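You operate a simulated robot arm through the tools that you are given. There is no shell and no other tool.

You run a simulated robot arm. Do the job below in one go: nothing can be reset, and whatever is moved stays where it is left.

JOB
Fill the water cup to 300 ml, then run the tank up to about its MAX line.
Fine: set the black water knob, select water, press the green button once; the blue water knob fills the tank: shut it at the end.

Only the result counts: the job must be done as asked and must still hold three seconds after the hand-in. Knocking over, shifting, dropping, spilling or breaking anything else fails it.

ROBOT AND FRAMES
A 7-joint arm with a two-finger parallel gripper, fixed in place. Base frame: the origin is on the floor under the middle of its stand, x ahead of it, y to its left, z up. Readings come in mm, degrees, newtons and seconds.
It reaches about 1247 mm from its shoulder. Its first joint turns from -132.0 to 132.0 degrees. Payload 3.91 kg.
The TCP is the grasp point between the finger pads, 30 mm short of the fingertips. In the tool frame z runs along the fingers and y along their closing line. Largest opening 110 mm; finger width 20, thickness 10; the body of the gripper, 48 by 112 mm, starts 55 mm behind the TCP.
Orientation is that of the tool frame in the base frame, as a unit quaternion [x, y, z, w]. With the fingers straight down and closing along the base's y, the tool's x points along the base's -x, its y along +y and its z along -z.

CONTROLS
- The arm moves only by the tool servo_tool. Its argument "increments" is a list of rows, each a list of 3 entries, a list of its own where there are three numbers: the shift along the base's x, y, z in units of 40 mm (1.0 is 40 mm), then the turn, a rotation vector about the base's x, y, z in units of 6 degrees (1.0 is 6 degrees), then the finger opening in mm, from 0 to 110. In form: [[[dx, dy, dz], [rx, ry, rz], hand], ...]. A call has 1 to 20 rows; each row shifts and turns the commanded pose from where the row before left it. A call with a number of a shift or a turn outside -1 to 1 is refused whole. A row lasts 0.2 s, in which the tool goes at most 50 mm and 8.6 degrees; a call with a longer step from one row to the next is refused whole, and so is a gripper value outside its range. A pose out of reach is approached as far as the arm can. The call stops where the force on the tool passes 90 N (or 10 N more than at its start, if that is more) or the arm is blocked; 0.2 s more then pass. Each finger travels about 108 mm/s and halts on what it meets, pressing with about 43 N; the grip force reading is that of the motor and also rises with nothing between the fingers. The clock runs only during rows and for 0.2 s after the last one: add rows that do not move to give the fingers time. It gives the time, the measured TCP pose, the force on the tool (base axes), the opening and the grip force at its end, in the units of the frame above (readings bear some noise), with the torque about the TCP (base axes, N m) and any sound that the robot's microphone picked up.
- Cameras (640 x 400 px; columns grow to the right, rows downward): "scene" is fixed at [220.5, 648.8, 1613.7]; the picture's right is [-0.58, -0.81, 0.00], its down [-0.22, 0.16, -0.96] and it looks along [0.78, -0.56, -0.28] (base axes); focal length 234 px, centre (320, 200). "wrist" rides on the gripper at [72, 17, -103] in the tool frame; the picture's right is [-0.23, 0.97, 0.00], its down [-0.76, -0.18, -0.62] and it looks along [-0.61, -0.14, 0.78] (tool axes); focal length 222 px, centre (320, 200). There is no depth. A picture from a camera that has moved, and an enlarged one, comes with that camera's place and axes in the base frame and with its lens.
- snapshot(camera): a new picture of that camera. No time passes.
- enlarge(camera, box): a new picture of the part [left, top, right, bottom] of that camera's present view, enlarged. No time passes.
- hand_in(): hands the job in; it is judged then, once.

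Places have to be worked out from the pictures, the camera data and where the tool is seen. Open the gripper and draw the arm clear of the work before you hand the job in, unless the task says otherwise.

The tools are called after "Request:" as a command line: name --argument value ..., lists and objects as JSON in quotes. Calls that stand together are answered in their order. servo_tool: Moves the arm, as the interface text tells. Its arguments: {"type":"object","properties":{"increments":{"type":"array","items":{"type":"array"}}},"required":["increments"]} The other tools are called the same way: snapshot (camera) takes a picture; enlarge (camera, box) takes an enlarged picture of a part of a camera's view; hand_in () hands the job in.

At the start:

```text
t: 0.0
eef_pos: [540.8, 96.1, 1593.7]
tcp_rot: [0.0, 1.0, -0.001, 0.0]
wrist_force: [0.2, -0.3, 0.3]
wrist_torque: [-0.03, 0.0, 0.0]
grip_width: 110.3
grasp_force: 0.1
```

scene: 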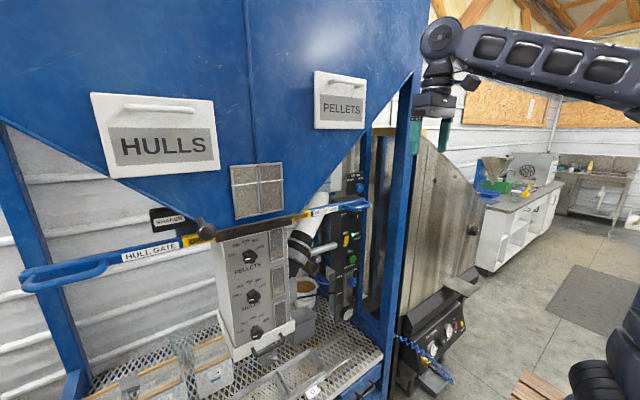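
wrist: 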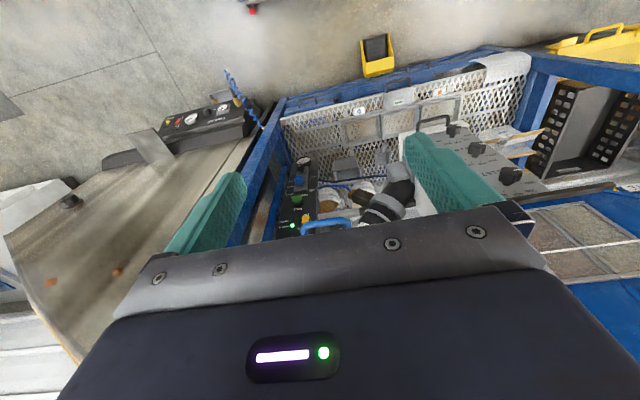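

I'll start by enlarging the parts of the scene that hold the panel, the knobs and the cup.

Request:
enlarge --camera "scene" --box '[280, 150, 400, 330]'

Request:
enlarge --camera "scene" --box '[200, 200, 400, 400]'

Request:
enlarge --camera "wrist" --box '[260, 80, 420, 250]'

Request:
enlarge --camera "scene" --box '[390, 280, 490, 400]'

```text
2.22 times, centred on (340, 240) of scene
camera zoom: at [220.5, 648.8, 1613.7], right [-0.58, -0.81, 0.0], down [-0.22, 0.16, -0.96], along [0.78, -0.56, -0.28], focal length 520 px, centre (276, 111)
```

zoom: 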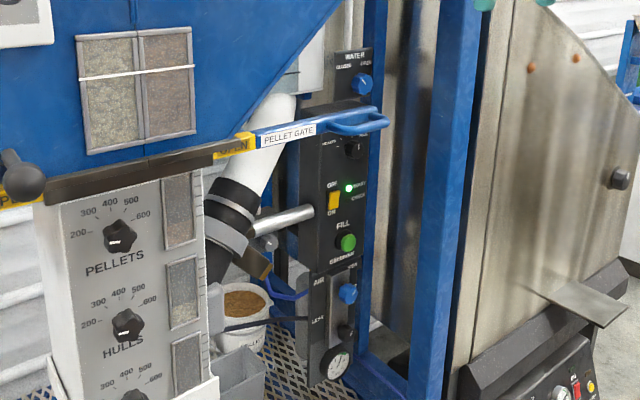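

```text
2.00 times, centred on (300, 300) of scene
camera zoom: at [220.5, 648.8, 1613.7], right [-0.58, -0.81, 0.0], down [-0.22, 0.16, -0.96], along [0.78, -0.56, -0.28], focal length 468 px, centre (360, 0)
```

zoom: 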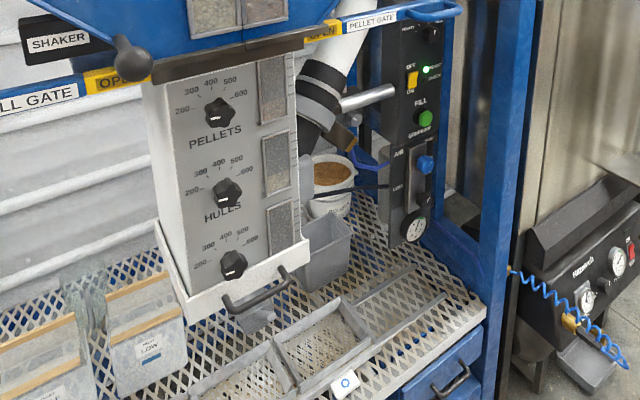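

```text
2.35 times, centred on (340, 165) of wrist
camera zoom: at [467.2, 111.9, 1698.4], right [0.23, 0.97, 0.0], down [0.76, -0.18, 0.62], along [0.61, -0.14, -0.78], focal length 523 px, centre (273, 282)
```

zoom: 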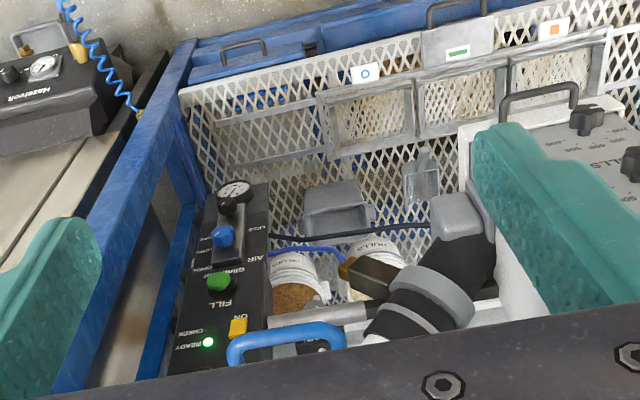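

```text
3.33 times, centred on (440, 340) of scene
camera zoom: at [220.5, 648.8, 1613.7], right [-0.58, -0.81, 0.0], down [-0.22, 0.16, -0.96], along [0.78, -0.56, -0.28], focal length 780 px, centre (-80, -267)
```

zoom: 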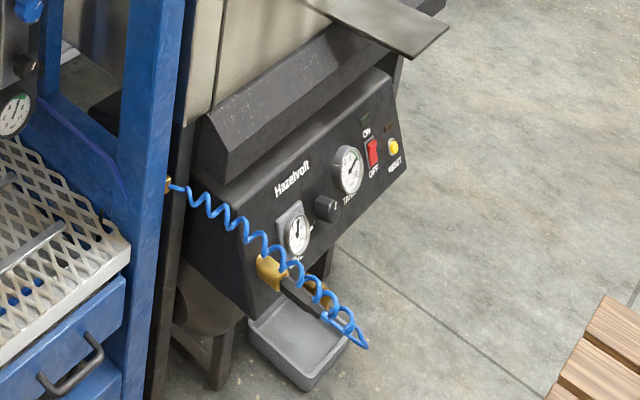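

The control column stands behind the blue frame and the dosing box in front has three knobs. I'll zoom in more to read the labels.

Request:
enlarge --camera "scene" --box '[330, 165, 380, 215]'

Request:
enlarge --camera "scene" --box '[330, 215, 380, 265]'

Request:
enlarge --camera "scene" --box '[325, 260, 385, 320]'

Request:
enlarge --camera "scene" --box '[215, 290, 315, 390]'

Request:
enlarge --camera "scene" --box '[460, 140, 640, 260]'

Request:
enlarge --camera "scene" --box '[60, 310, 240, 400]'

```text
8.00 times, centred on (355, 190) of scene
camera zoom: at [220.5, 648.8, 1613.7], right [-0.58, -0.81, 0.0], down [-0.22, 0.16, -0.96], along [0.78, -0.56, -0.28], focal length 1872 px, centre (40, 280)
```

zoom: 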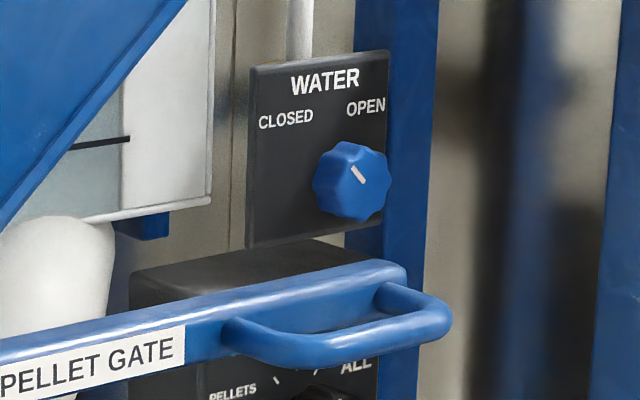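

```text
8.00 times, centred on (355, 240) of scene
camera zoom: at [220.5, 648.8, 1613.7], right [-0.58, -0.81, 0.0], down [-0.22, 0.16, -0.96], along [0.78, -0.56, -0.28], focal length 1872 px, centre (40, -120)
```

zoom: 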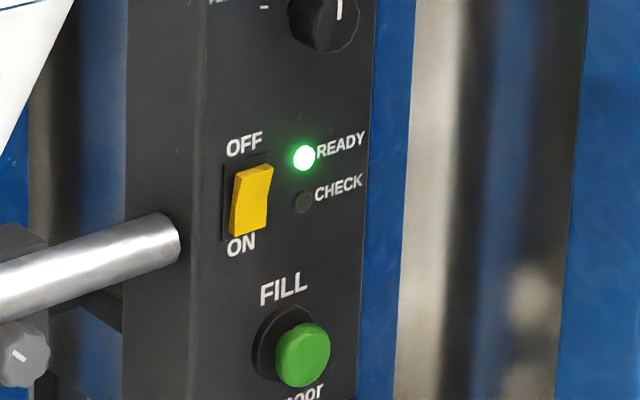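

```text
6.67 times, centred on (355, 290) of scene
camera zoom: at [220.5, 648.8, 1613.7], right [-0.58, -0.81, 0.0], down [-0.22, 0.16, -0.96], along [0.78, -0.56, -0.28], focal length 1560 px, centre (87, -400)
```

zoom: 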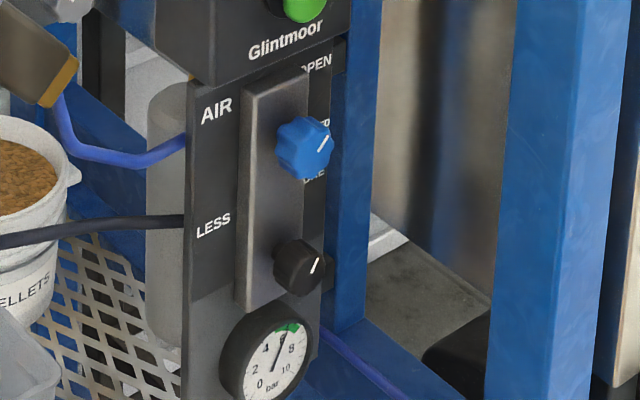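

```text
4.00 times, centred on (265, 340) of scene
camera zoom: at [220.5, 648.8, 1613.7], right [-0.58, -0.81, 0.0], down [-0.22, 0.16, -0.96], along [0.78, -0.56, -0.28], focal length 936 px, centre (540, -360)
```

zoom: 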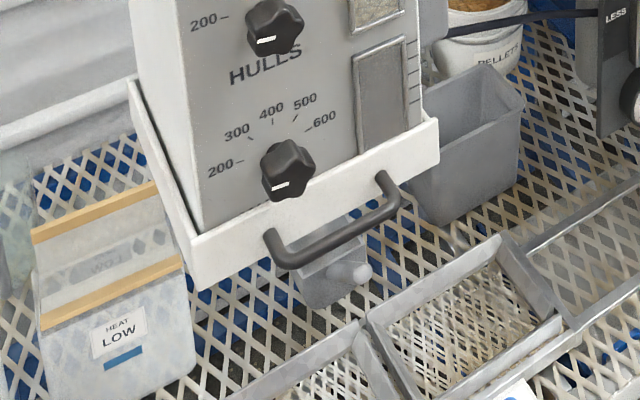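

```text
3.33 times, centred on (550, 200) of scene
camera zoom: at [220.5, 648.8, 1613.7], right [-0.58, -0.81, 0.0], down [-0.22, 0.16, -0.96], along [0.78, -0.56, -0.28], focal length 780 px, centre (-447, 200)
```

zoom: 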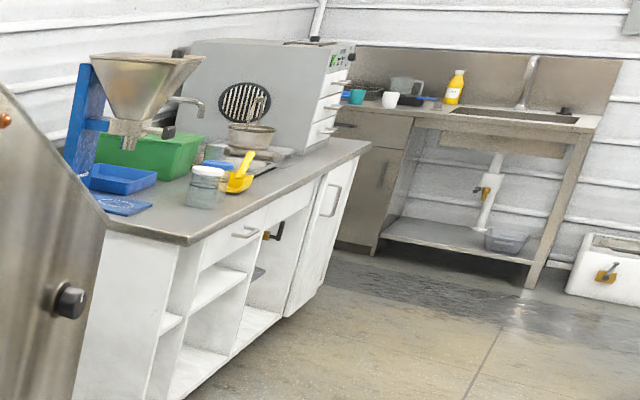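

```text
3.56 times, centred on (150, 355) of scene
camera zoom: at [220.5, 648.8, 1613.7], right [-0.58, -0.81, 0.0], down [-0.22, 0.16, -0.96], along [0.78, -0.56, -0.28], focal length 832 px, centre (924, -351)
```

zoom: 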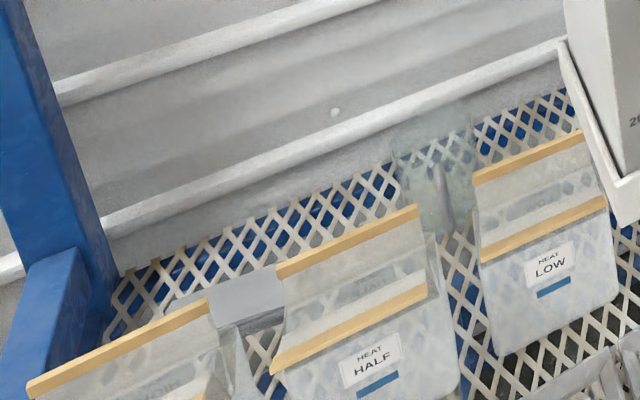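

The controls I judge so far:
- The panels face -x.
- The green button is near (990,-111,990).
- The selector is near (985,-110,1218).
- The blue water knob is near (985,-122,1361).
- The lowest black dosing knob is near (833,464,996).

I'll tilt the fingers to point forward while staying back from the machine, in two halves so I can check on the way.

Request:
servo_tool --increments '[[[0, 0, -0.4], [0, -1, 0], 110], [[0, 0, -0.4], [0, -1, 0], 110], [[0, 0, -0.4], [0, -1, 0], 110], [[0, 0, -0.4], [0, -1, 0], 110], [[0, 0, -0.4], [0, -1, 0], 110], [[0, 0, -0.4], [0, -1, 0], 110], [[0, 0, -0.4], [0, -1, 0], 110], [[0, 0, -0.4], [0, -1, 0], 110]]'

Request:
snapshot --camera "wrist"

Request:
snapshot --camera "scene"

```text
t: 1.8
eef_pos: [540.6, 95.2, 1464.9]
tcp_rot: [0.0, 0.913, 0.0, 0.408]
wrist_force: [0.2, 0.8, 0.3]
wrist_torque: [0.01, 0.02, 0.02]
grip_width: 110.3
grasp_force: 0.0
```

```text
taken
camera wrist: at [415.4, 110.8, 1482.0], right [0.15, 0.97, 0.17], down [0.05, -0.18, 0.98], along [0.99, -0.14, -0.07], focal length 222 px, centre (320, 200)
```

wrist: 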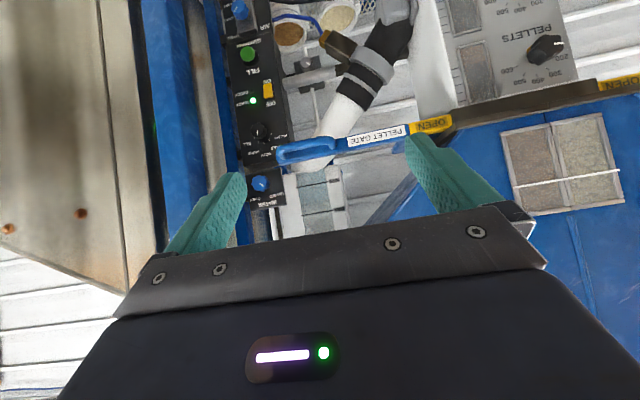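

```text
taken
```

scene: 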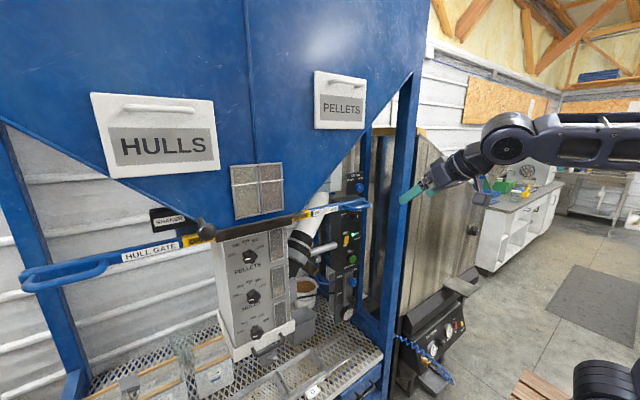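

The tilt works and the camera now faces the panel, upside down. I'll enlarge the panel and the tank area for triangulation.

Request:
enlarge --camera "wrist" --box '[220, 0, 300, 100]'

Request:
enlarge --camera "wrist" --box '[225, 90, 325, 240]'

Request:
enlarge --camera "wrist" --box '[290, 150, 370, 240]'

Request:
enlarge --camera "wrist" --box '[130, 0, 290, 200]'

```text
4.00 times, centred on (260, 50) of wrist
camera zoom: at [415.4, 110.8, 1482.0], right [0.15, 0.97, 0.17], down [0.05, -0.18, 0.98], along [0.99, -0.14, -0.07], focal length 888 px, centre (560, 800)
```

zoom: 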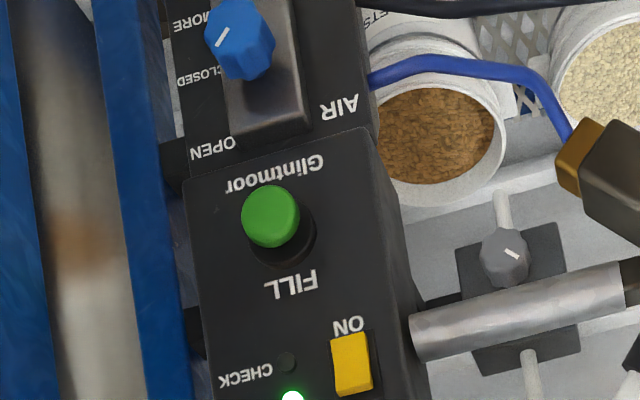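

```text
2.67 times, centred on (275, 165) of wrist
camera zoom: at [415.4, 110.8, 1482.0], right [0.15, 0.97, 0.17], down [0.05, -0.18, 0.98], along [0.99, -0.14, -0.07], focal length 592 px, centre (440, 293)
```

zoom: 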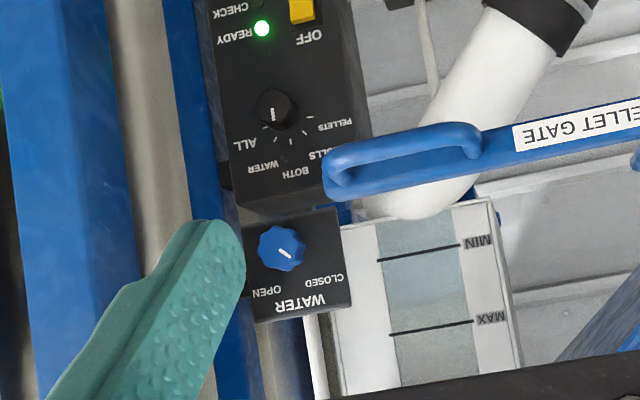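

```text
4.44 times, centred on (330, 195) of wrist
camera zoom: at [415.4, 110.8, 1482.0], right [0.15, 0.97, 0.17], down [0.05, -0.18, 0.98], along [0.99, -0.14, -0.07], focal length 987 px, centre (276, 222)
```

zoom: 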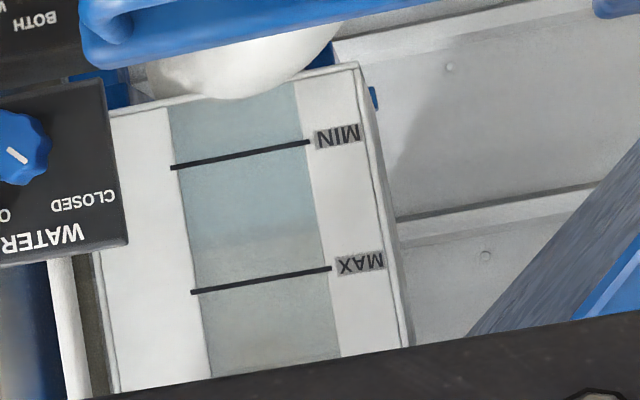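

```text
2.00 times, centred on (210, 100) of wrist
camera zoom: at [415.4, 110.8, 1482.0], right [0.15, 0.97, 0.17], down [0.05, -0.18, 0.98], along [0.99, -0.14, -0.07], focal length 444 px, centre (540, 400)
```

zoom: 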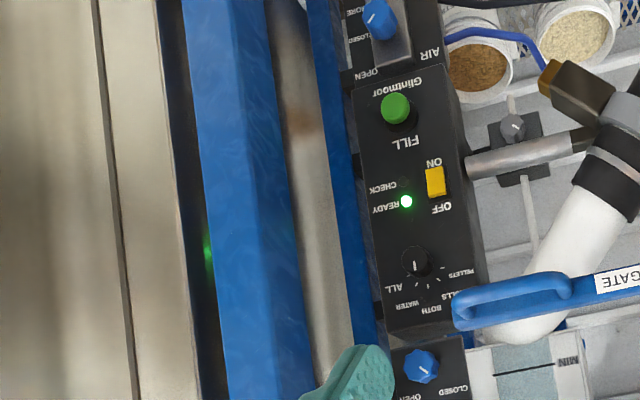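

From this view:
- The tank is marked MIN and MAX, and the water stands a bit over halfway between them.
- The selector reads PELLETS/HULLS/BOTH/WATER/ALL.
- The blue WATER knob is at CLOSED.

I'll keep this tilt and move in front of the dosing box, staying back from it, to view the bottom black knob.

Request:
servo_tool --increments '[[[0.0, 0.63, -0.83], [0, 0, 0], 110], [[0.0, 0.63, -0.83], [0, 0, 0], 110], [[0.0, 0.63, -0.83], [0, 0, 0], 110], [[0.0, 0.63, -0.83], [0, 0, 0], 110], [[0.0, 0.63, -0.83], [0, 0, 0], 110], [[0.0, 0.63, -0.83], [0, 0, 0], 110], [[0.0, 0.63, -0.83], [0, 0, 0], 110], [[0.0, 0.63, -0.83], [0, 0, 0], 110], [[0.0, 0.63, -0.83], [0, 0, 0], 110], [[0.0, 0.63, -0.83], [0, 0, 0], 110], [[0.0, 0.63, -0.83], [0, 0, 0], 110], [[0.0, 0.63, -0.83], [0, 0, 0], 110], [[0.0, 0.63, -0.7], [0, 0, 0], 110]]'

Request:
snapshot --camera "wrist"

Request:
snapshot --camera "scene"

```text
t: 4.6
eef_pos: [538.0, 423.5, 1039.4]
tcp_rot: [0.0, 0.913, 0.001, 0.407]
wrist_force: [-0.3, -0.1, 1.0]
wrist_torque: [0.02, 0.01, 0.02]
grip_width: 110.0
grasp_force: 0.0
```

```text
taken
camera wrist: at [411.9, 439.9, 1056.0], right [0.15, 0.97, 0.17], down [0.05, -0.18, 0.98], along [0.99, -0.14, -0.07], focal length 222 px, centre (320, 200)
```

wrist: 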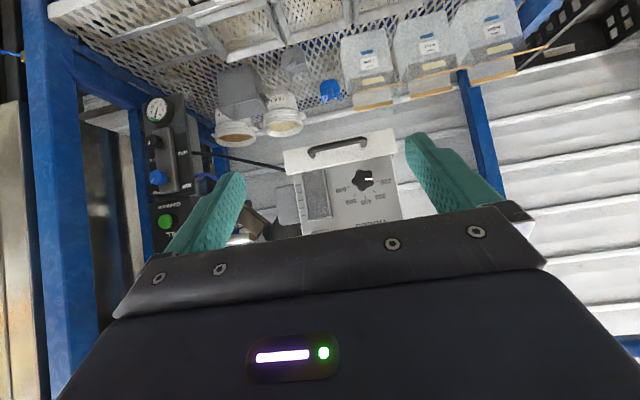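

```text
taken
```

scene: 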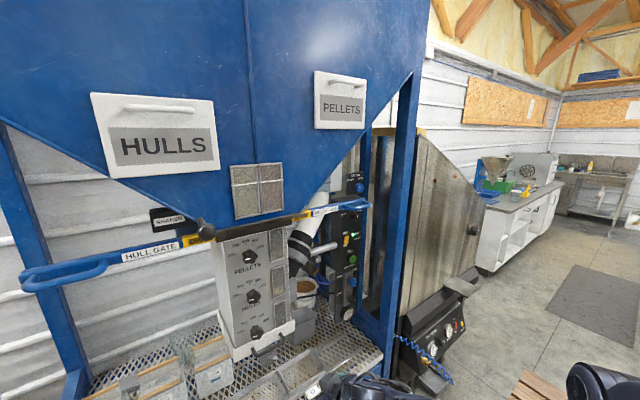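

The gripper now faces the dosing box, with the bottom knob near (363,180) in the wrist view. I'll zoom in on the knob's scale, its label and the water window.

Request:
enlarge --camera "wrist" --box '[325, 155, 405, 235]'

Request:
enlarge --camera "wrist" --box '[270, 120, 410, 240]'

Request:
enlarge --camera "wrist" --box '[0, 60, 240, 250]'

```text
5.00 times, centred on (365, 195) of wrist
camera zoom: at [411.9, 439.9, 1056.0], right [0.15, 0.97, 0.17], down [0.05, -0.18, 0.98], along [0.99, -0.14, -0.07], focal length 1111 px, centre (95, 225)
```

zoom: 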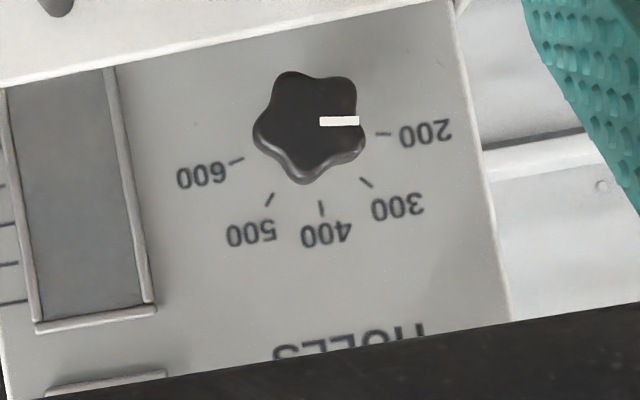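

```text
3.33 times, centred on (340, 180) of wrist
camera zoom: at [411.9, 439.9, 1056.0], right [0.15, 0.97, 0.17], down [0.05, -0.18, 0.98], along [0.99, -0.14, -0.07], focal length 740 px, centre (253, 267)
```

zoom: 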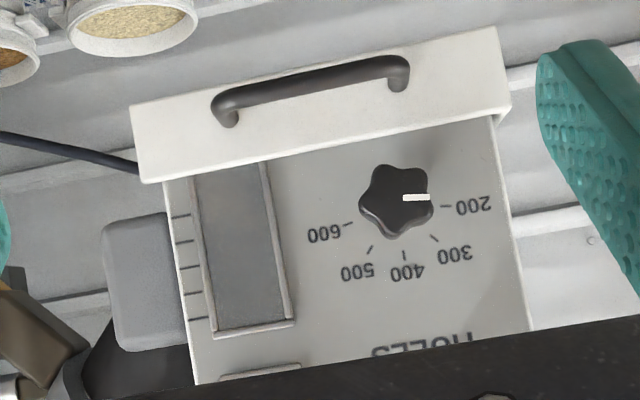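

```text
2.11 times, centred on (120, 155) of wrist
camera zoom: at [411.9, 439.9, 1056.0], right [0.15, 0.97, 0.17], down [0.05, -0.18, 0.98], along [0.99, -0.14, -0.07], focal length 468 px, centre (741, 295)
```

zoom: 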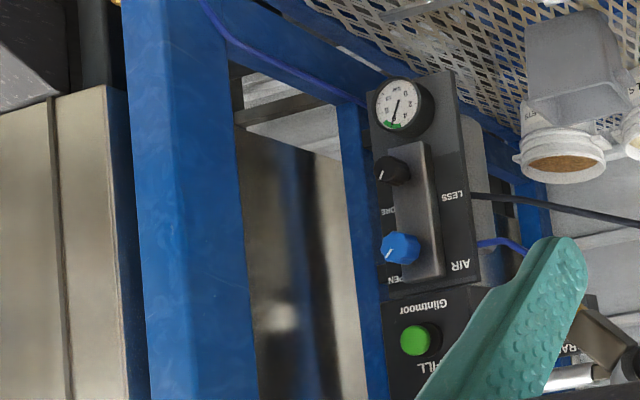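

Findings from this view:
- The bottom knob's ticks are about 40° apart, with 200 at -80°, 300 at -40° and 400 at the top. Its pointer is now at 200, so it needs about +40° about x.
- The knob axis is near y≈464, z≈1001, and its face is near x≈832.

I'll level the tool toward +x, roll it about 10° to line up with the pointer, and stop about 60 mm short.

Request:
servo_tool --increments '[[[0.72, 0.145, -0.137], [0, -1, 0], 80], [[0.72, 0.145, -0.137], [0, -1, 0], 80], [[0.72, 0.145, -0.137], [0, -1, 0], 80], [[0.72, 0.145, -0.137], [0, -1, 0], 80], [[0.72, 0.145, -0.137], [0, -1, 0], 80], [[0.72, 0.145, -0.137], [0, -1, 0], 80], [[0.72, 0.145, -0.137], [0, -1, 0], 80], [[0, 0, 0], [0, 0, 0], 80]]'

Request:
snapshot --camera "wrist"

Request:
snapshot --camera "scene"

```text
t: 6.4
eef_pos: [740.3, 465.1, 999.0]
tcp_rot: [0.0, 0.706, -0.001, 0.708]
wrist_force: [-0.4, 0.2, -0.2]
wrist_torque: [0.0, 0.0, 0.02]
grip_width: 79.8
grasp_force: 0.0
```

```text
taken
camera wrist: at [636.6, 480.4, 928.0], right [0.0, 0.97, 0.23], down [-0.62, -0.18, 0.76], along [0.78, -0.14, 0.61], focal length 222 px, centre (320, 200)
```

wrist: 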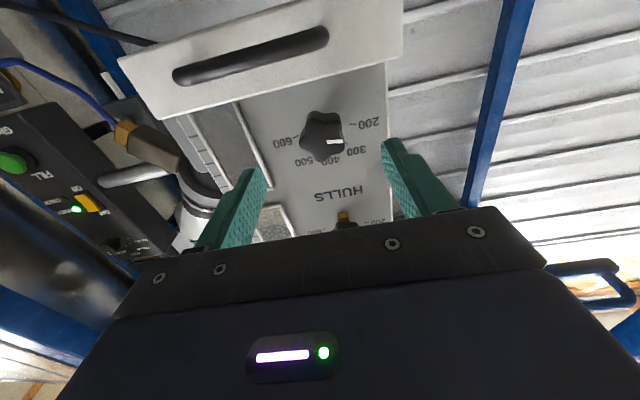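

```text
taken
```

scene: 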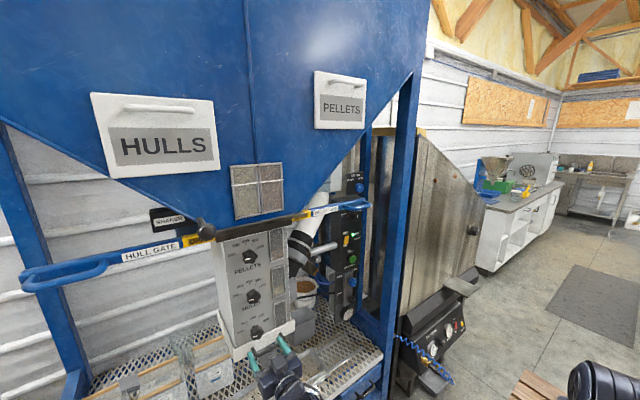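

The tool is level and the scene shows both fingers just in front of the knob. I'll enlarge both views to refine the knob's position.

Request:
enlarge --camera "wrist" --box '[240, 80, 400, 200]'

Request:
enlarge --camera "scene" --box '[220, 300, 310, 390]'

```text
3.33 times, centred on (320, 140) of wrist
camera zoom: at [636.6, 480.4, 928.0], right [0.0, 0.97, 0.23], down [-0.62, -0.18, 0.76], along [0.78, -0.14, 0.61], focal length 740 px, centre (320, 400)
```

zoom: 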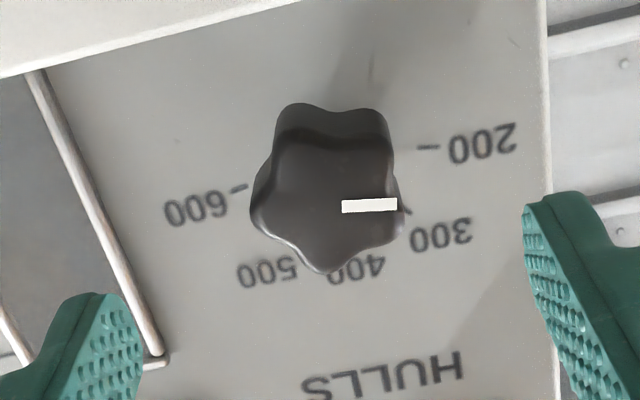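

```text
4.44 times, centred on (265, 345) of scene
camera zoom: at [220.5, 648.8, 1613.7], right [-0.58, -0.81, 0.0], down [-0.22, 0.16, -0.96], along [0.78, -0.56, -0.28], focal length 1040 px, centre (564, -444)
```

zoom: 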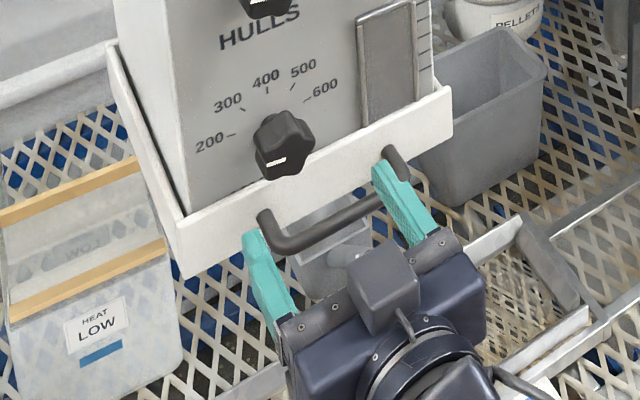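

Triangulating from both wrist views puts the knob axis at y≈463.5, z≈1006, with its face at x≈819 and the panel at x≈851. The tray lip top is 43 mm below and the handle is at z≈935, so there is room. I'll align, roll about 10° and advance partway.

Request:
servo_tool --increments '[[[0, -0.02, 0.17], [0.85, 0, 0], 74], [[0.3, 0, 0], [0.85, 0, 0], 74], [[0.5, 0, 0], [0, 0, 0], 74], [[0, 0, 0], [0, 0, 0], 74]]'

Request:
snapshot --camera "wrist"

Request:
enlarge --camera "wrist" --box '[200, 60, 440, 230]'

Request:
enlarge --camera "scene" --box '[220, 300, 310, 390]'

```text
t: 7.4
eef_pos: [773.2, 462.2, 1005.9]
tcp_rot: [0.063, 0.704, 0.063, 0.704]
wrist_force: [-1.2, 0.1, -0.6]
wrist_torque: [-0.01, 0.0, 0.0]
grip_width: 74.2
grasp_force: 0.1
```

```text
taken
camera wrist: at [669.4, 491.5, 939.3], right [0.0, 0.92, 0.4], down [-0.62, -0.31, 0.72], along [0.78, -0.25, 0.57], focal length 222 px, centre (320, 200)
```

wrist: 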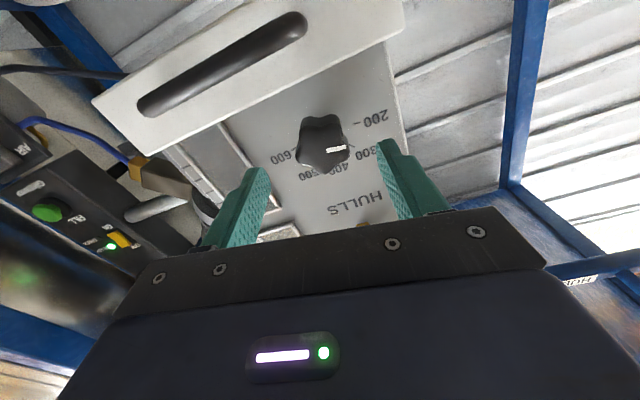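

```text
2.35 times, centred on (320, 145) of wrist
camera zoom: at [669.4, 491.5, 939.3], right [0.0, 0.92, 0.4], down [-0.62, -0.31, 0.72], along [0.78, -0.25, 0.57], focal length 523 px, centre (320, 329)
```

zoom: 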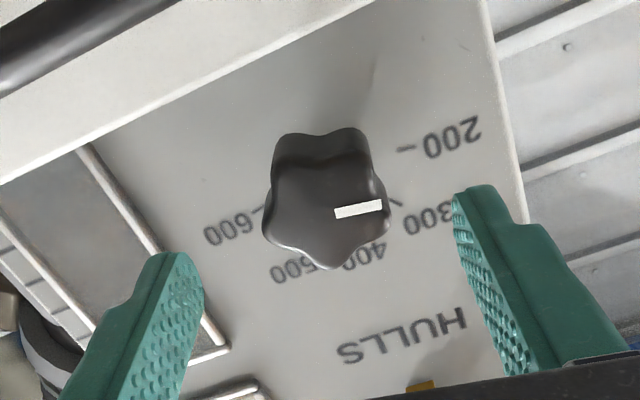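

```text
4.44 times, centred on (265, 345) of scene
camera zoom: at [220.5, 648.8, 1613.7], right [-0.58, -0.81, 0.0], down [-0.22, 0.16, -0.96], along [0.78, -0.56, -0.28], focal length 1040 px, centre (564, -444)
```

zoom: 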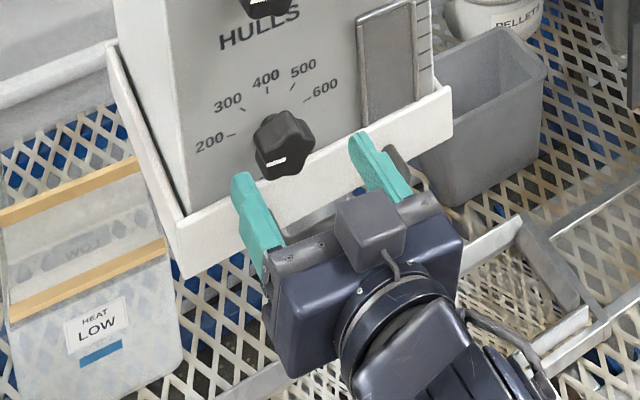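

The pointer is lined up with the finger closing line, and the knob centre is about 1 mm off the tool axis. I'll advance so the fingers straddle the knob, then close on it.

Request:
servo_tool --increments '[[[0.33, 0.03, -0.03], [0, 0, 0], 66], [[0.33, 0, 0], [0, 0, 0], 66], [[0.32, 0, 0], [0, 0, 0], 66], [[0, 0, 0], [0, 0, 0], 66]]'

Request:
enlarge --camera "wrist" --box '[200, 60, 440, 230]'

Request:
enlarge --camera "scene" --box '[220, 300, 310, 390]'

```text
t: 8.4
eef_pos: [813.9, 465.8, 1007.2]
tcp_rot: [0.063, 0.704, 0.063, 0.704]
wrist_force: [0.1, 0.8, 0.8]
wrist_torque: [0.01, 0.0, 0.0]
grip_width: 66.2
grasp_force: 0.1
```

```text
2.35 times, centred on (320, 145) of wrist
camera zoom: at [709.7, 494.5, 939.8], right [0.0, 0.92, 0.4], down [-0.62, -0.31, 0.72], along [0.78, -0.25, 0.57], focal length 523 px, centre (320, 329)
```

zoom: 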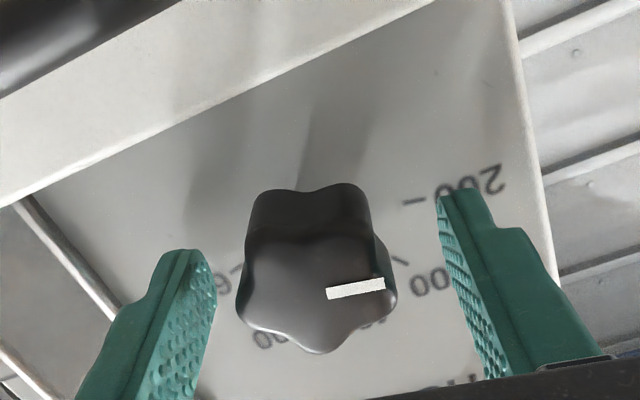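

```text
4.44 times, centred on (265, 345) of scene
camera zoom: at [220.5, 648.8, 1613.7], right [-0.58, -0.81, 0.0], down [-0.22, 0.16, -0.96], along [0.78, -0.56, -0.28], focal length 1040 px, centre (564, -444)
```

zoom: 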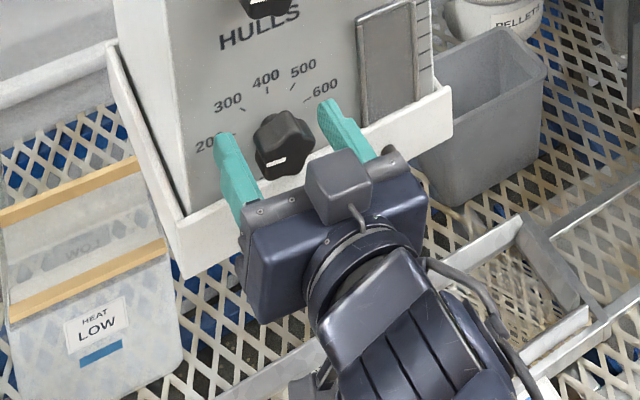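

The fingers straddle the knob with the tips about 7 mm off the panel. I'll nudge 1 mm to centre and close on it.

Request:
servo_tool --increments '[[[0, -0.03, 0], [0, 0, 0], 60], [[0, 0, 0], [0, 0, 0], 30], [[0, 0, 0], [0, 0, 0], 30], [[0, 0, 0], [0, 0, 0], 30]]'

Request:
enlarge --camera "wrist" --box '[200, 60, 440, 230]'

Request:
enlarge --camera "scene" --box '[220, 300, 310, 390]'

```text
t: 9.4
eef_pos: [813.7, 464.9, 1007.0]
tcp_rot: [0.064, 0.704, 0.063, 0.704]
wrist_force: [5.9, 9.0, 2.6]
wrist_torque: [0.11, -0.01, 0.08]
grip_width: 41.2
grasp_force: 44.8
```

```text
2.35 times, centred on (320, 145) of wrist
camera zoom: at [709.9, 493.7, 940.1], right [0.0, 0.92, 0.4], down [-0.62, -0.31, 0.72], along [0.78, -0.25, 0.57], focal length 523 px, centre (320, 329)
```

zoom: 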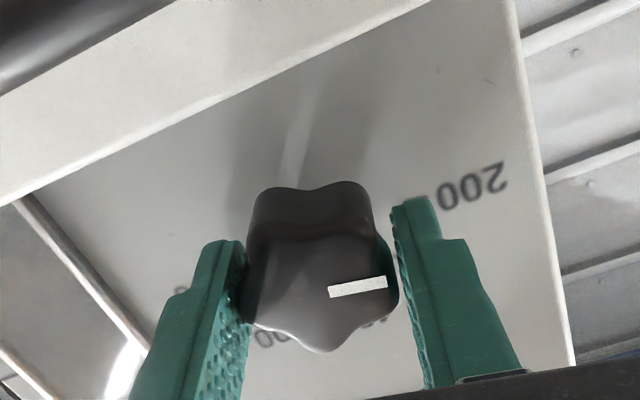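

```text
4.44 times, centred on (265, 345) of scene
camera zoom: at [220.5, 648.8, 1613.7], right [-0.58, -0.81, 0.0], down [-0.22, 0.16, -0.96], along [0.78, -0.56, -0.28], focal length 1040 px, centre (564, -444)
```

zoom: 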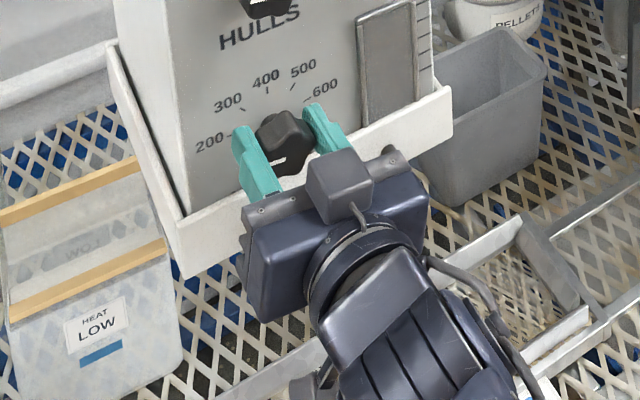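

The knob is gripped at 41 mm. I'll turn it about +x in steps, starting with 24°, then check the pointer.

Request:
servo_tool --increments '[[[0, 0.015, 0], [0.8, 0, 0], 30], [[0, 0, 0], [0.8, 0, 0], 30], [[0, 0, 0], [0.8, 0, 0], 30], [[0, 0, 0], [0.8, 0, 0], 30], [[0, 0, 0], [0.8, 0, 0], 30]]'

Request:
enlarge --camera "wrist" --box '[200, 60, 440, 230]'

Request:
enlarge --camera "scene" --box '[220, 300, 310, 390]'

```text
t: 10.6
eef_pos: [814.1, 463.5, 1005.8]
tcp_rot: [0.208, 0.676, 0.208, 0.676]
wrist_force: [17.5, -2.5, 4.0]
wrist_torque: [-0.02, 0.35, 0.16]
grip_width: 41.2
grasp_force: 44.6
```

```text
2.35 times, centred on (320, 145) of wrist
camera zoom: at [709.9, 517.6, 957.4], right [0.0, 0.68, 0.74], down [-0.62, -0.58, 0.53], along [0.78, -0.46, 0.42], focal length 523 px, centre (320, 329)
```

zoom: 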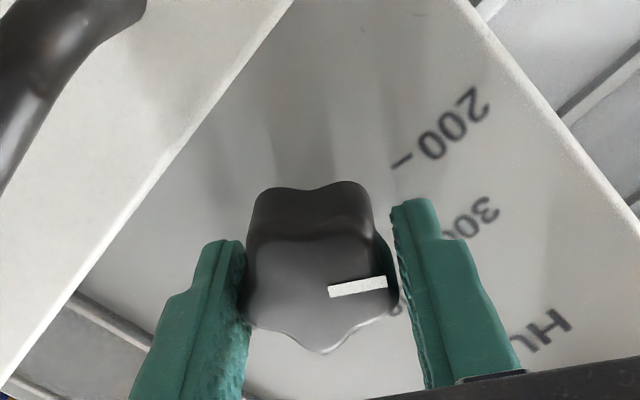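

```text
4.44 times, centred on (265, 345) of scene
camera zoom: at [220.5, 648.8, 1613.7], right [-0.58, -0.81, 0.0], down [-0.22, 0.16, -0.96], along [0.78, -0.56, -0.28], focal length 1040 px, centre (564, -444)
```

zoom: 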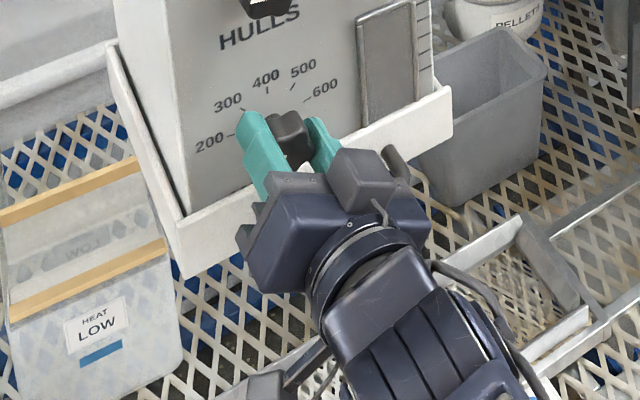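

The knob turns with the gripper, 24° so far. I'll turn the remaining 16°.

Request:
servo_tool --increments '[[[0, 0, 0], [0.9, 0, 0], 30], [[0, 0, 0], [0.9, 0, 0], 30], [[0, 0, 0], [0.87, 0, 0], 30], [[0, 0, 0], [0, 0, 0], 30]]'

Request:
enlarge --camera "wrist" --box '[200, 60, 440, 230]'

Request:
enlarge --camera "scene" --box '[220, 300, 310, 390]'

```text
t: 11.6
eef_pos: [812.3, 462.8, 1005.6]
tcp_rot: [0.301, 0.641, 0.3, 0.64]
wrist_force: [25.1, -13.8, -7.4]
wrist_torque: [-0.07, -0.09, -0.02]
grip_width: 41.5
grasp_force: 44.8
```

```text
2.35 times, centred on (320, 145) of wrist
camera zoom: at [709.8, 528.6, 973.8], right [0.0, 0.45, 0.89], down [-0.62, -0.7, 0.35], along [0.78, -0.56, 0.28], focal length 523 px, centre (320, 329)
```

zoom: 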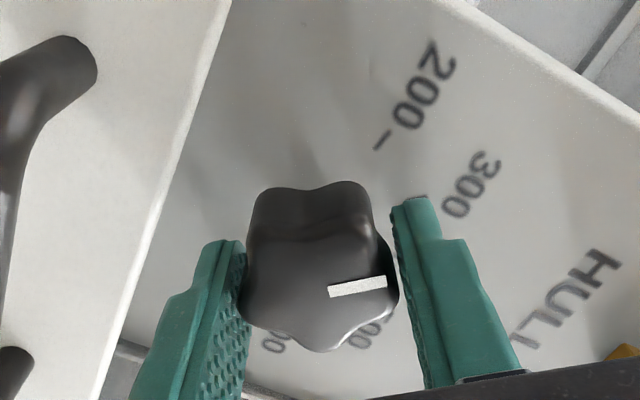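

```text
4.44 times, centred on (265, 345) of scene
camera zoom: at [220.5, 648.8, 1613.7], right [-0.58, -0.81, 0.0], down [-0.22, 0.16, -0.96], along [0.78, -0.56, -0.28], focal length 1040 px, centre (564, -444)
```

zoom: 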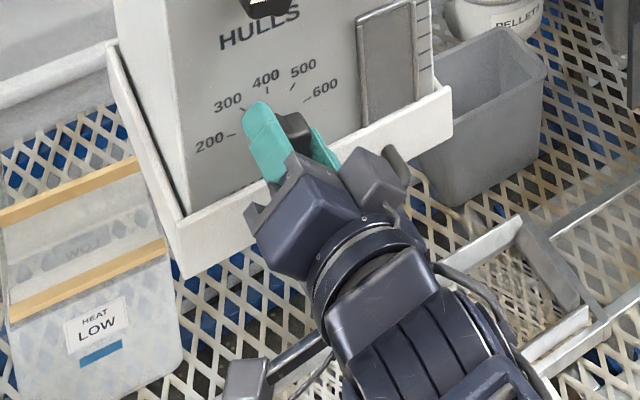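

I've turned it 40° in total. I'll open just enough to release the knob, back straight out, and check the pointer from the front.

Request:
servo_tool --increments '[[[0, 0, 0], [0, 0, 0], 58], [[0, 0, 0], [0, 0, 0], 60], [[-0.4, 0, 0], [0, 0, 0], 60], [[-0.7, 0, 0], [0, 0, 0], 60], [[-0.9, 0, 0], [0, 0, 0], 60], [[-0.9, 0, 0], [0, 0, 0], 60]]'

Request:
snapshot --camera "wrist"

Request:
enlarge --camera "scene" --box '[220, 280, 310, 370]'

```text
t: 13.0
eef_pos: [697.6, 463.5, 1006.8]
tcp_rot: [0.301, 0.64, 0.3, 0.64]
wrist_force: [0.5, -0.4, 0.0]
wrist_torque: [0.01, -0.01, 0.02]
grip_width: 59.9
grasp_force: 0.0
```

```text
taken
camera wrist: at [592.8, 529.1, 975.0], right [0.0, 0.45, 0.89], down [-0.62, -0.7, 0.35], along [0.78, -0.56, 0.28], focal length 222 px, centre (320, 200)
```

wrist: 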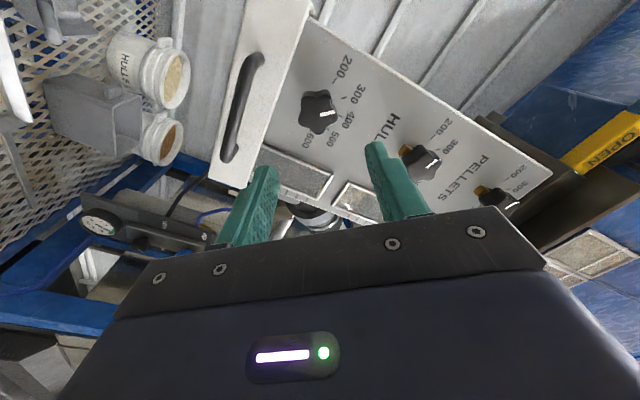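

```text
4.44 times, centred on (265, 325) of scene
camera zoom: at [220.5, 648.8, 1613.7], right [-0.58, -0.81, 0.0], down [-0.22, 0.16, -0.96], along [0.78, -0.56, -0.28], focal length 1040 px, centre (564, -356)
```

zoom: 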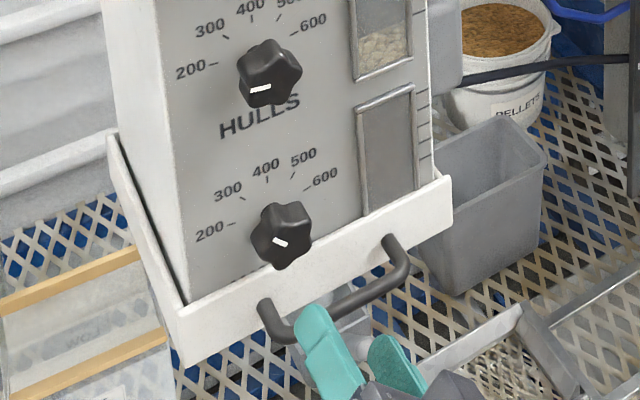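

The knob pointer has moved up-left. I'll zoom in to measure it against the 300 tick.

Request:
enlarge --camera "wrist" --box '[285, 70, 375, 160]'

Request:
enlarge --camera "scene" --box '[235, 310, 285, 350]'

```text
4.44 times, centred on (330, 115) of wrist
camera zoom: at [592.8, 529.1, 975.0], right [0.0, 0.45, 0.89], down [-0.62, -0.7, 0.35], along [0.78, -0.56, 0.28], focal length 987 px, centre (276, 578)
```

zoom: 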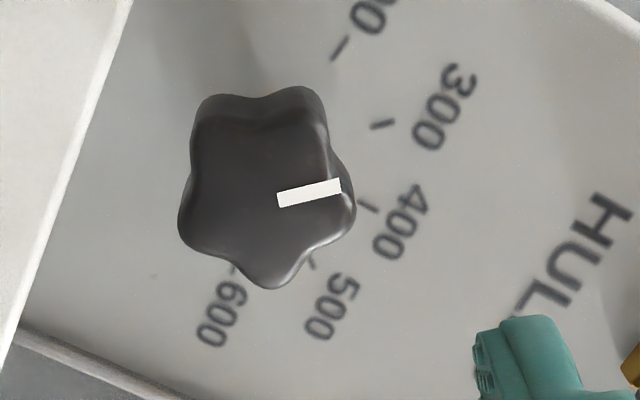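

```text
10.00 times, centred on (260, 330) of scene
camera zoom: at [220.5, 648.8, 1613.7], right [-0.58, -0.81, 0.0], down [-0.22, 0.16, -0.96], along [0.78, -0.56, -0.28], focal length 2341 px, centre (920, -1100)
```

zoom: 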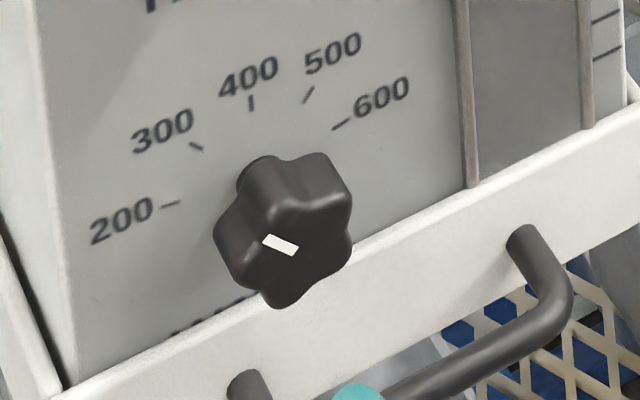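

My measurement gives the pointer at about 40° left of vertical, and the 300 tick at 39.9° by the same method. I'll unroll the wrist and take a frontal view to confirm before filling.

Request:
servo_tool --increments '[[[0, 0, 0], [-0.93, 0, 0], 60], [[0, 0, 0], [-0.93, 0, 0], 60], [[0, 0, 0], [-0.93, 0, 0], 60], [[0, 0, 0], [-0.93, 0, 0], 60], [[0, 0, 0], [-0.93, 0, 0], 60], [[0, 0, 0], [-0.93, 0, 0], 60], [[0, 0, 0], [-0.93, 0, 0], 60], [[0, 0, 0], [-0.93, 0, 0], 60], [[0, 0, 0], [-0.93, 0, 0], 60], [[0, -0.05, -0.05], [0, 1, 0], 60], [[0, -0.05, -0.05], [0, 1, 0], 60], [[0, -0.05, -0.05], [0, 1, 0], 60], [[0, -0.05, -0.05], [0, 1, 0], 60], [[0, -0.05, -0.05], [0, 1, 0], 60], [[0, -0.05, -0.05], [0, 1, 0], 60], [[0, -0.05, -0.05], [0, 1, 0], 60], [[0, 0, 0], [0, 0, 0], 60]]'

Request:
snapshot --camera "wrist"

Request:
enlarge --camera "wrist" --box '[250, 130, 410, 240]'

```text
t: 16.6
eef_pos: [697.5, 450.7, 992.5]
tcp_rot: [0.0, 0.914, -0.001, 0.406]
wrist_force: [0.0, 0.5, 0.5]
wrist_torque: [0.03, -0.02, -0.01]
grip_width: 60.1
grasp_force: 0.1
```

```text
taken
camera wrist: at [571.3, 466.2, 1009.3], right [0.15, 0.97, 0.17], down [0.05, -0.18, 0.98], along [0.99, -0.14, -0.07], focal length 222 px, centre (320, 200)
```

wrist: 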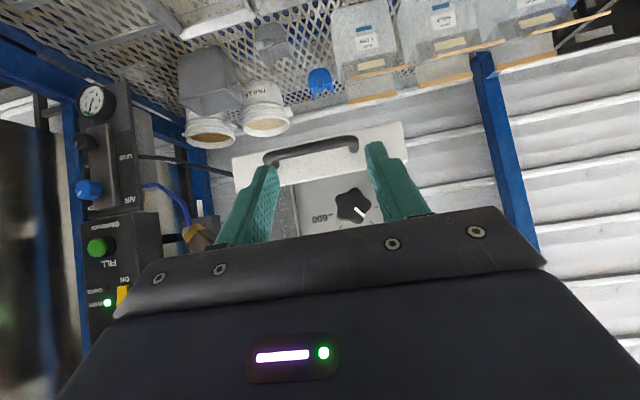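

```text
3.64 times, centred on (330, 185) of wrist
camera zoom: at [571.3, 466.2, 1009.3], right [0.15, 0.97, 0.17], down [0.05, -0.18, 0.98], along [0.99, -0.14, -0.07], focal length 808 px, centre (284, 254)
```

zoom: 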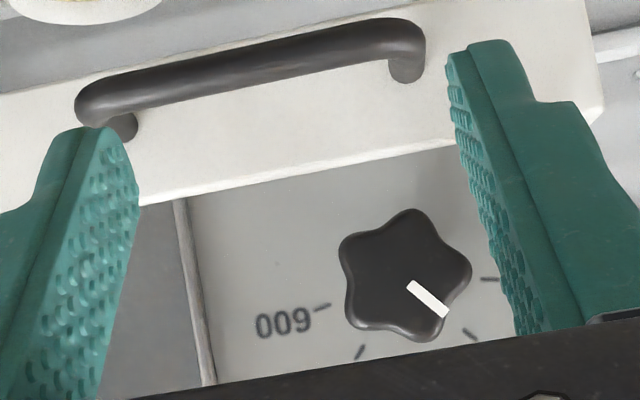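

This view is nearly head-on, and the mark points at the 300 tick near (470,335). I'll zoom tighter to confirm.

Request:
enlarge --camera "wrist" --box '[320, 175, 390, 230]'

```text
7.27 times, centred on (355, 202) of wrist
camera zoom: at [571.3, 466.2, 1009.3], right [0.15, 0.97, 0.17], down [0.05, -0.18, 0.98], along [0.99, -0.14, -0.07], focal length 1615 px, centre (66, 182)
```

zoom: 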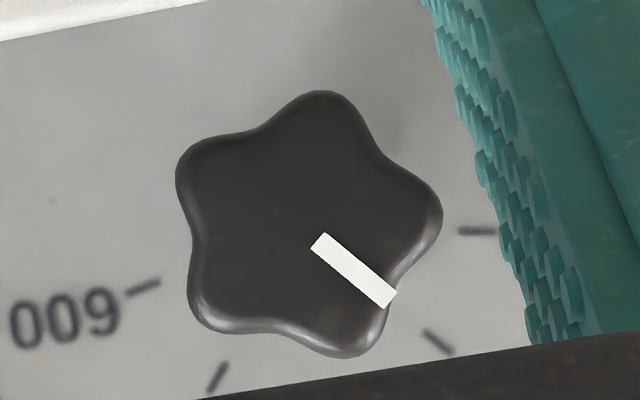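

The frontal measurement gives 39.8°, so the knob is at 300. Next I'll back off and move across to view the selector on the control column.

Request:
servo_tool --increments '[[[-0.9, 0, 0], [0, 0, 0], 60], [[-0.9, 0, 0], [0, 0, 0], 60], [[-0.9, -0.2, 0.1], [0, 0, 0], 60], [[-0.7, -0.5, 0.2], [0, 0, 0], 60], [[0, -0.95, 0.3], [0, 0, 0], 60], [[0, -1, 0.35], [0, 0, 0], 60], [[0, -1, 0.35], [0, 0, 0], 60], [[0, -1, 0.35], [0, 0, 0], 60], [[0, -1, 0.35], [0, 0, 0], 60], [[0, -1, 0.35], [0, 0, 0], 60], [[0, -1, 0.35], [0, 0, 0], 60], [[0, -1, 0.35], [0, 0, 0], 60], [[0, -1, 0.35], [0, 0, 0], 60], [[0, -1, 0.35], [0, 0, 0], 60], [[0, -1, 0.35], [0, 0, 0], 60], [[0, -1, 0.35], [0, 0, 0], 60], [[0, -1, 0.35], [0, 0, 0], 60], [[0, -0.4, 0.1], [0, 0, 0], 60], [[0, 0, 0], [0, 0, 0], 60]]'

Request:
snapshot --camera "wrist"

Request:
snapshot --camera "scene"

```text
t: 20.6
eef_pos: [575.3, -107.4, 1197.6]
tcp_rot: [0.0, 0.914, 0.0, 0.406]
wrist_force: [0.2, 0.3, 1.0]
wrist_torque: [0.02, -0.01, -0.02]
grip_width: 59.9
grasp_force: 0.1
out of reach, approached as far as the arm can: row 13, 14
```

```text
taken
camera wrist: at [449.1, -91.3, 1214.4], right [0.15, 0.97, 0.17], down [0.05, -0.18, 0.98], along [0.99, -0.14, -0.07], focal length 222 px, centre (320, 200)
```

wrist: 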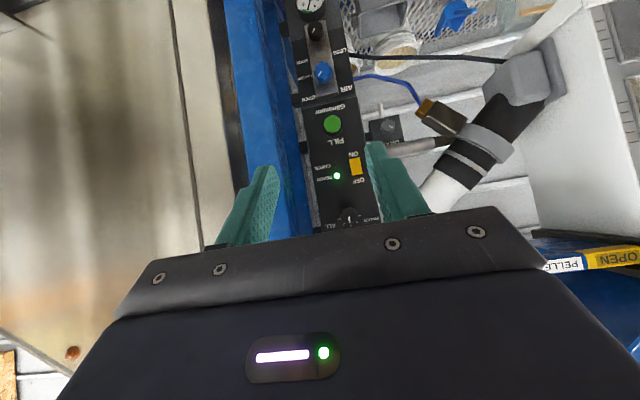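

```text
taken
```

scene: 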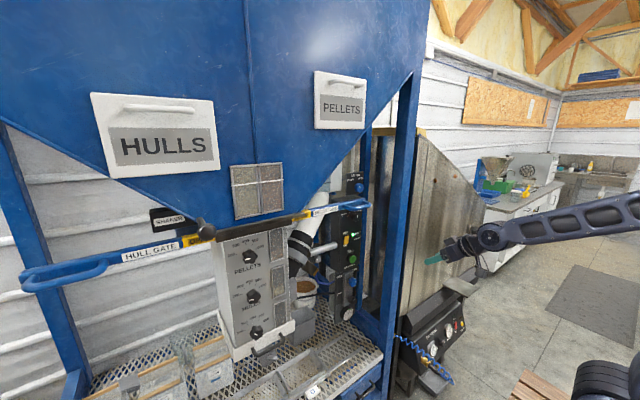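

The arm is now in front of the column, but the gripper hides the selector. I'll rise about 110 mm and move closer for a better look.

Request:
servo_tool --increments '[[[0.4, 0, 0.8], [0, 0, 0], 60], [[0.4, 0, 0.8], [0, 0, 0], 60], [[0.4, 0, 0.8], [0, 0, 0], 60], [[0.4, 0, 0.4], [0, 0, 0], 60], [[0, 0, 0], [0, 0, 0], 60]]'

Request:
snapshot --camera "wrist"

Request:
enlarge --camera "wrist" --box '[280, 80, 420, 220]'

```text
t: 21.8
eef_pos: [637.9, -105.7, 1311.3]
tcp_rot: [0.0, 0.913, 0.0, 0.407]
wrist_force: [-0.6, 0.6, 0.6]
wrist_torque: [-0.01, 0.0, 0.0]
grip_width: 60.0
grasp_force: 0.0
```

```text
taken
camera wrist: at [512.5, -90.1, 1328.0], right [0.15, 0.97, 0.17], down [0.05, -0.18, 0.98], along [0.99, -0.14, -0.07], focal length 222 px, centre (320, 200)
```

wrist: 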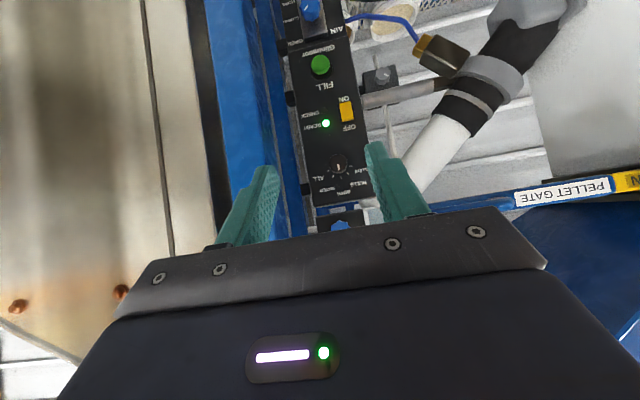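

```text
2.86 times, centred on (350, 150) of wrist
camera zoom: at [512.5, -90.1, 1328.0], right [0.15, 0.97, 0.17], down [0.05, -0.18, 0.98], along [0.99, -0.14, -0.07], focal length 635 px, centre (234, 343)
```

zoom: 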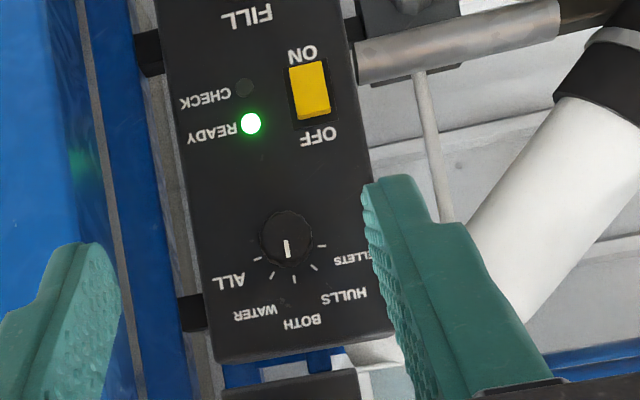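

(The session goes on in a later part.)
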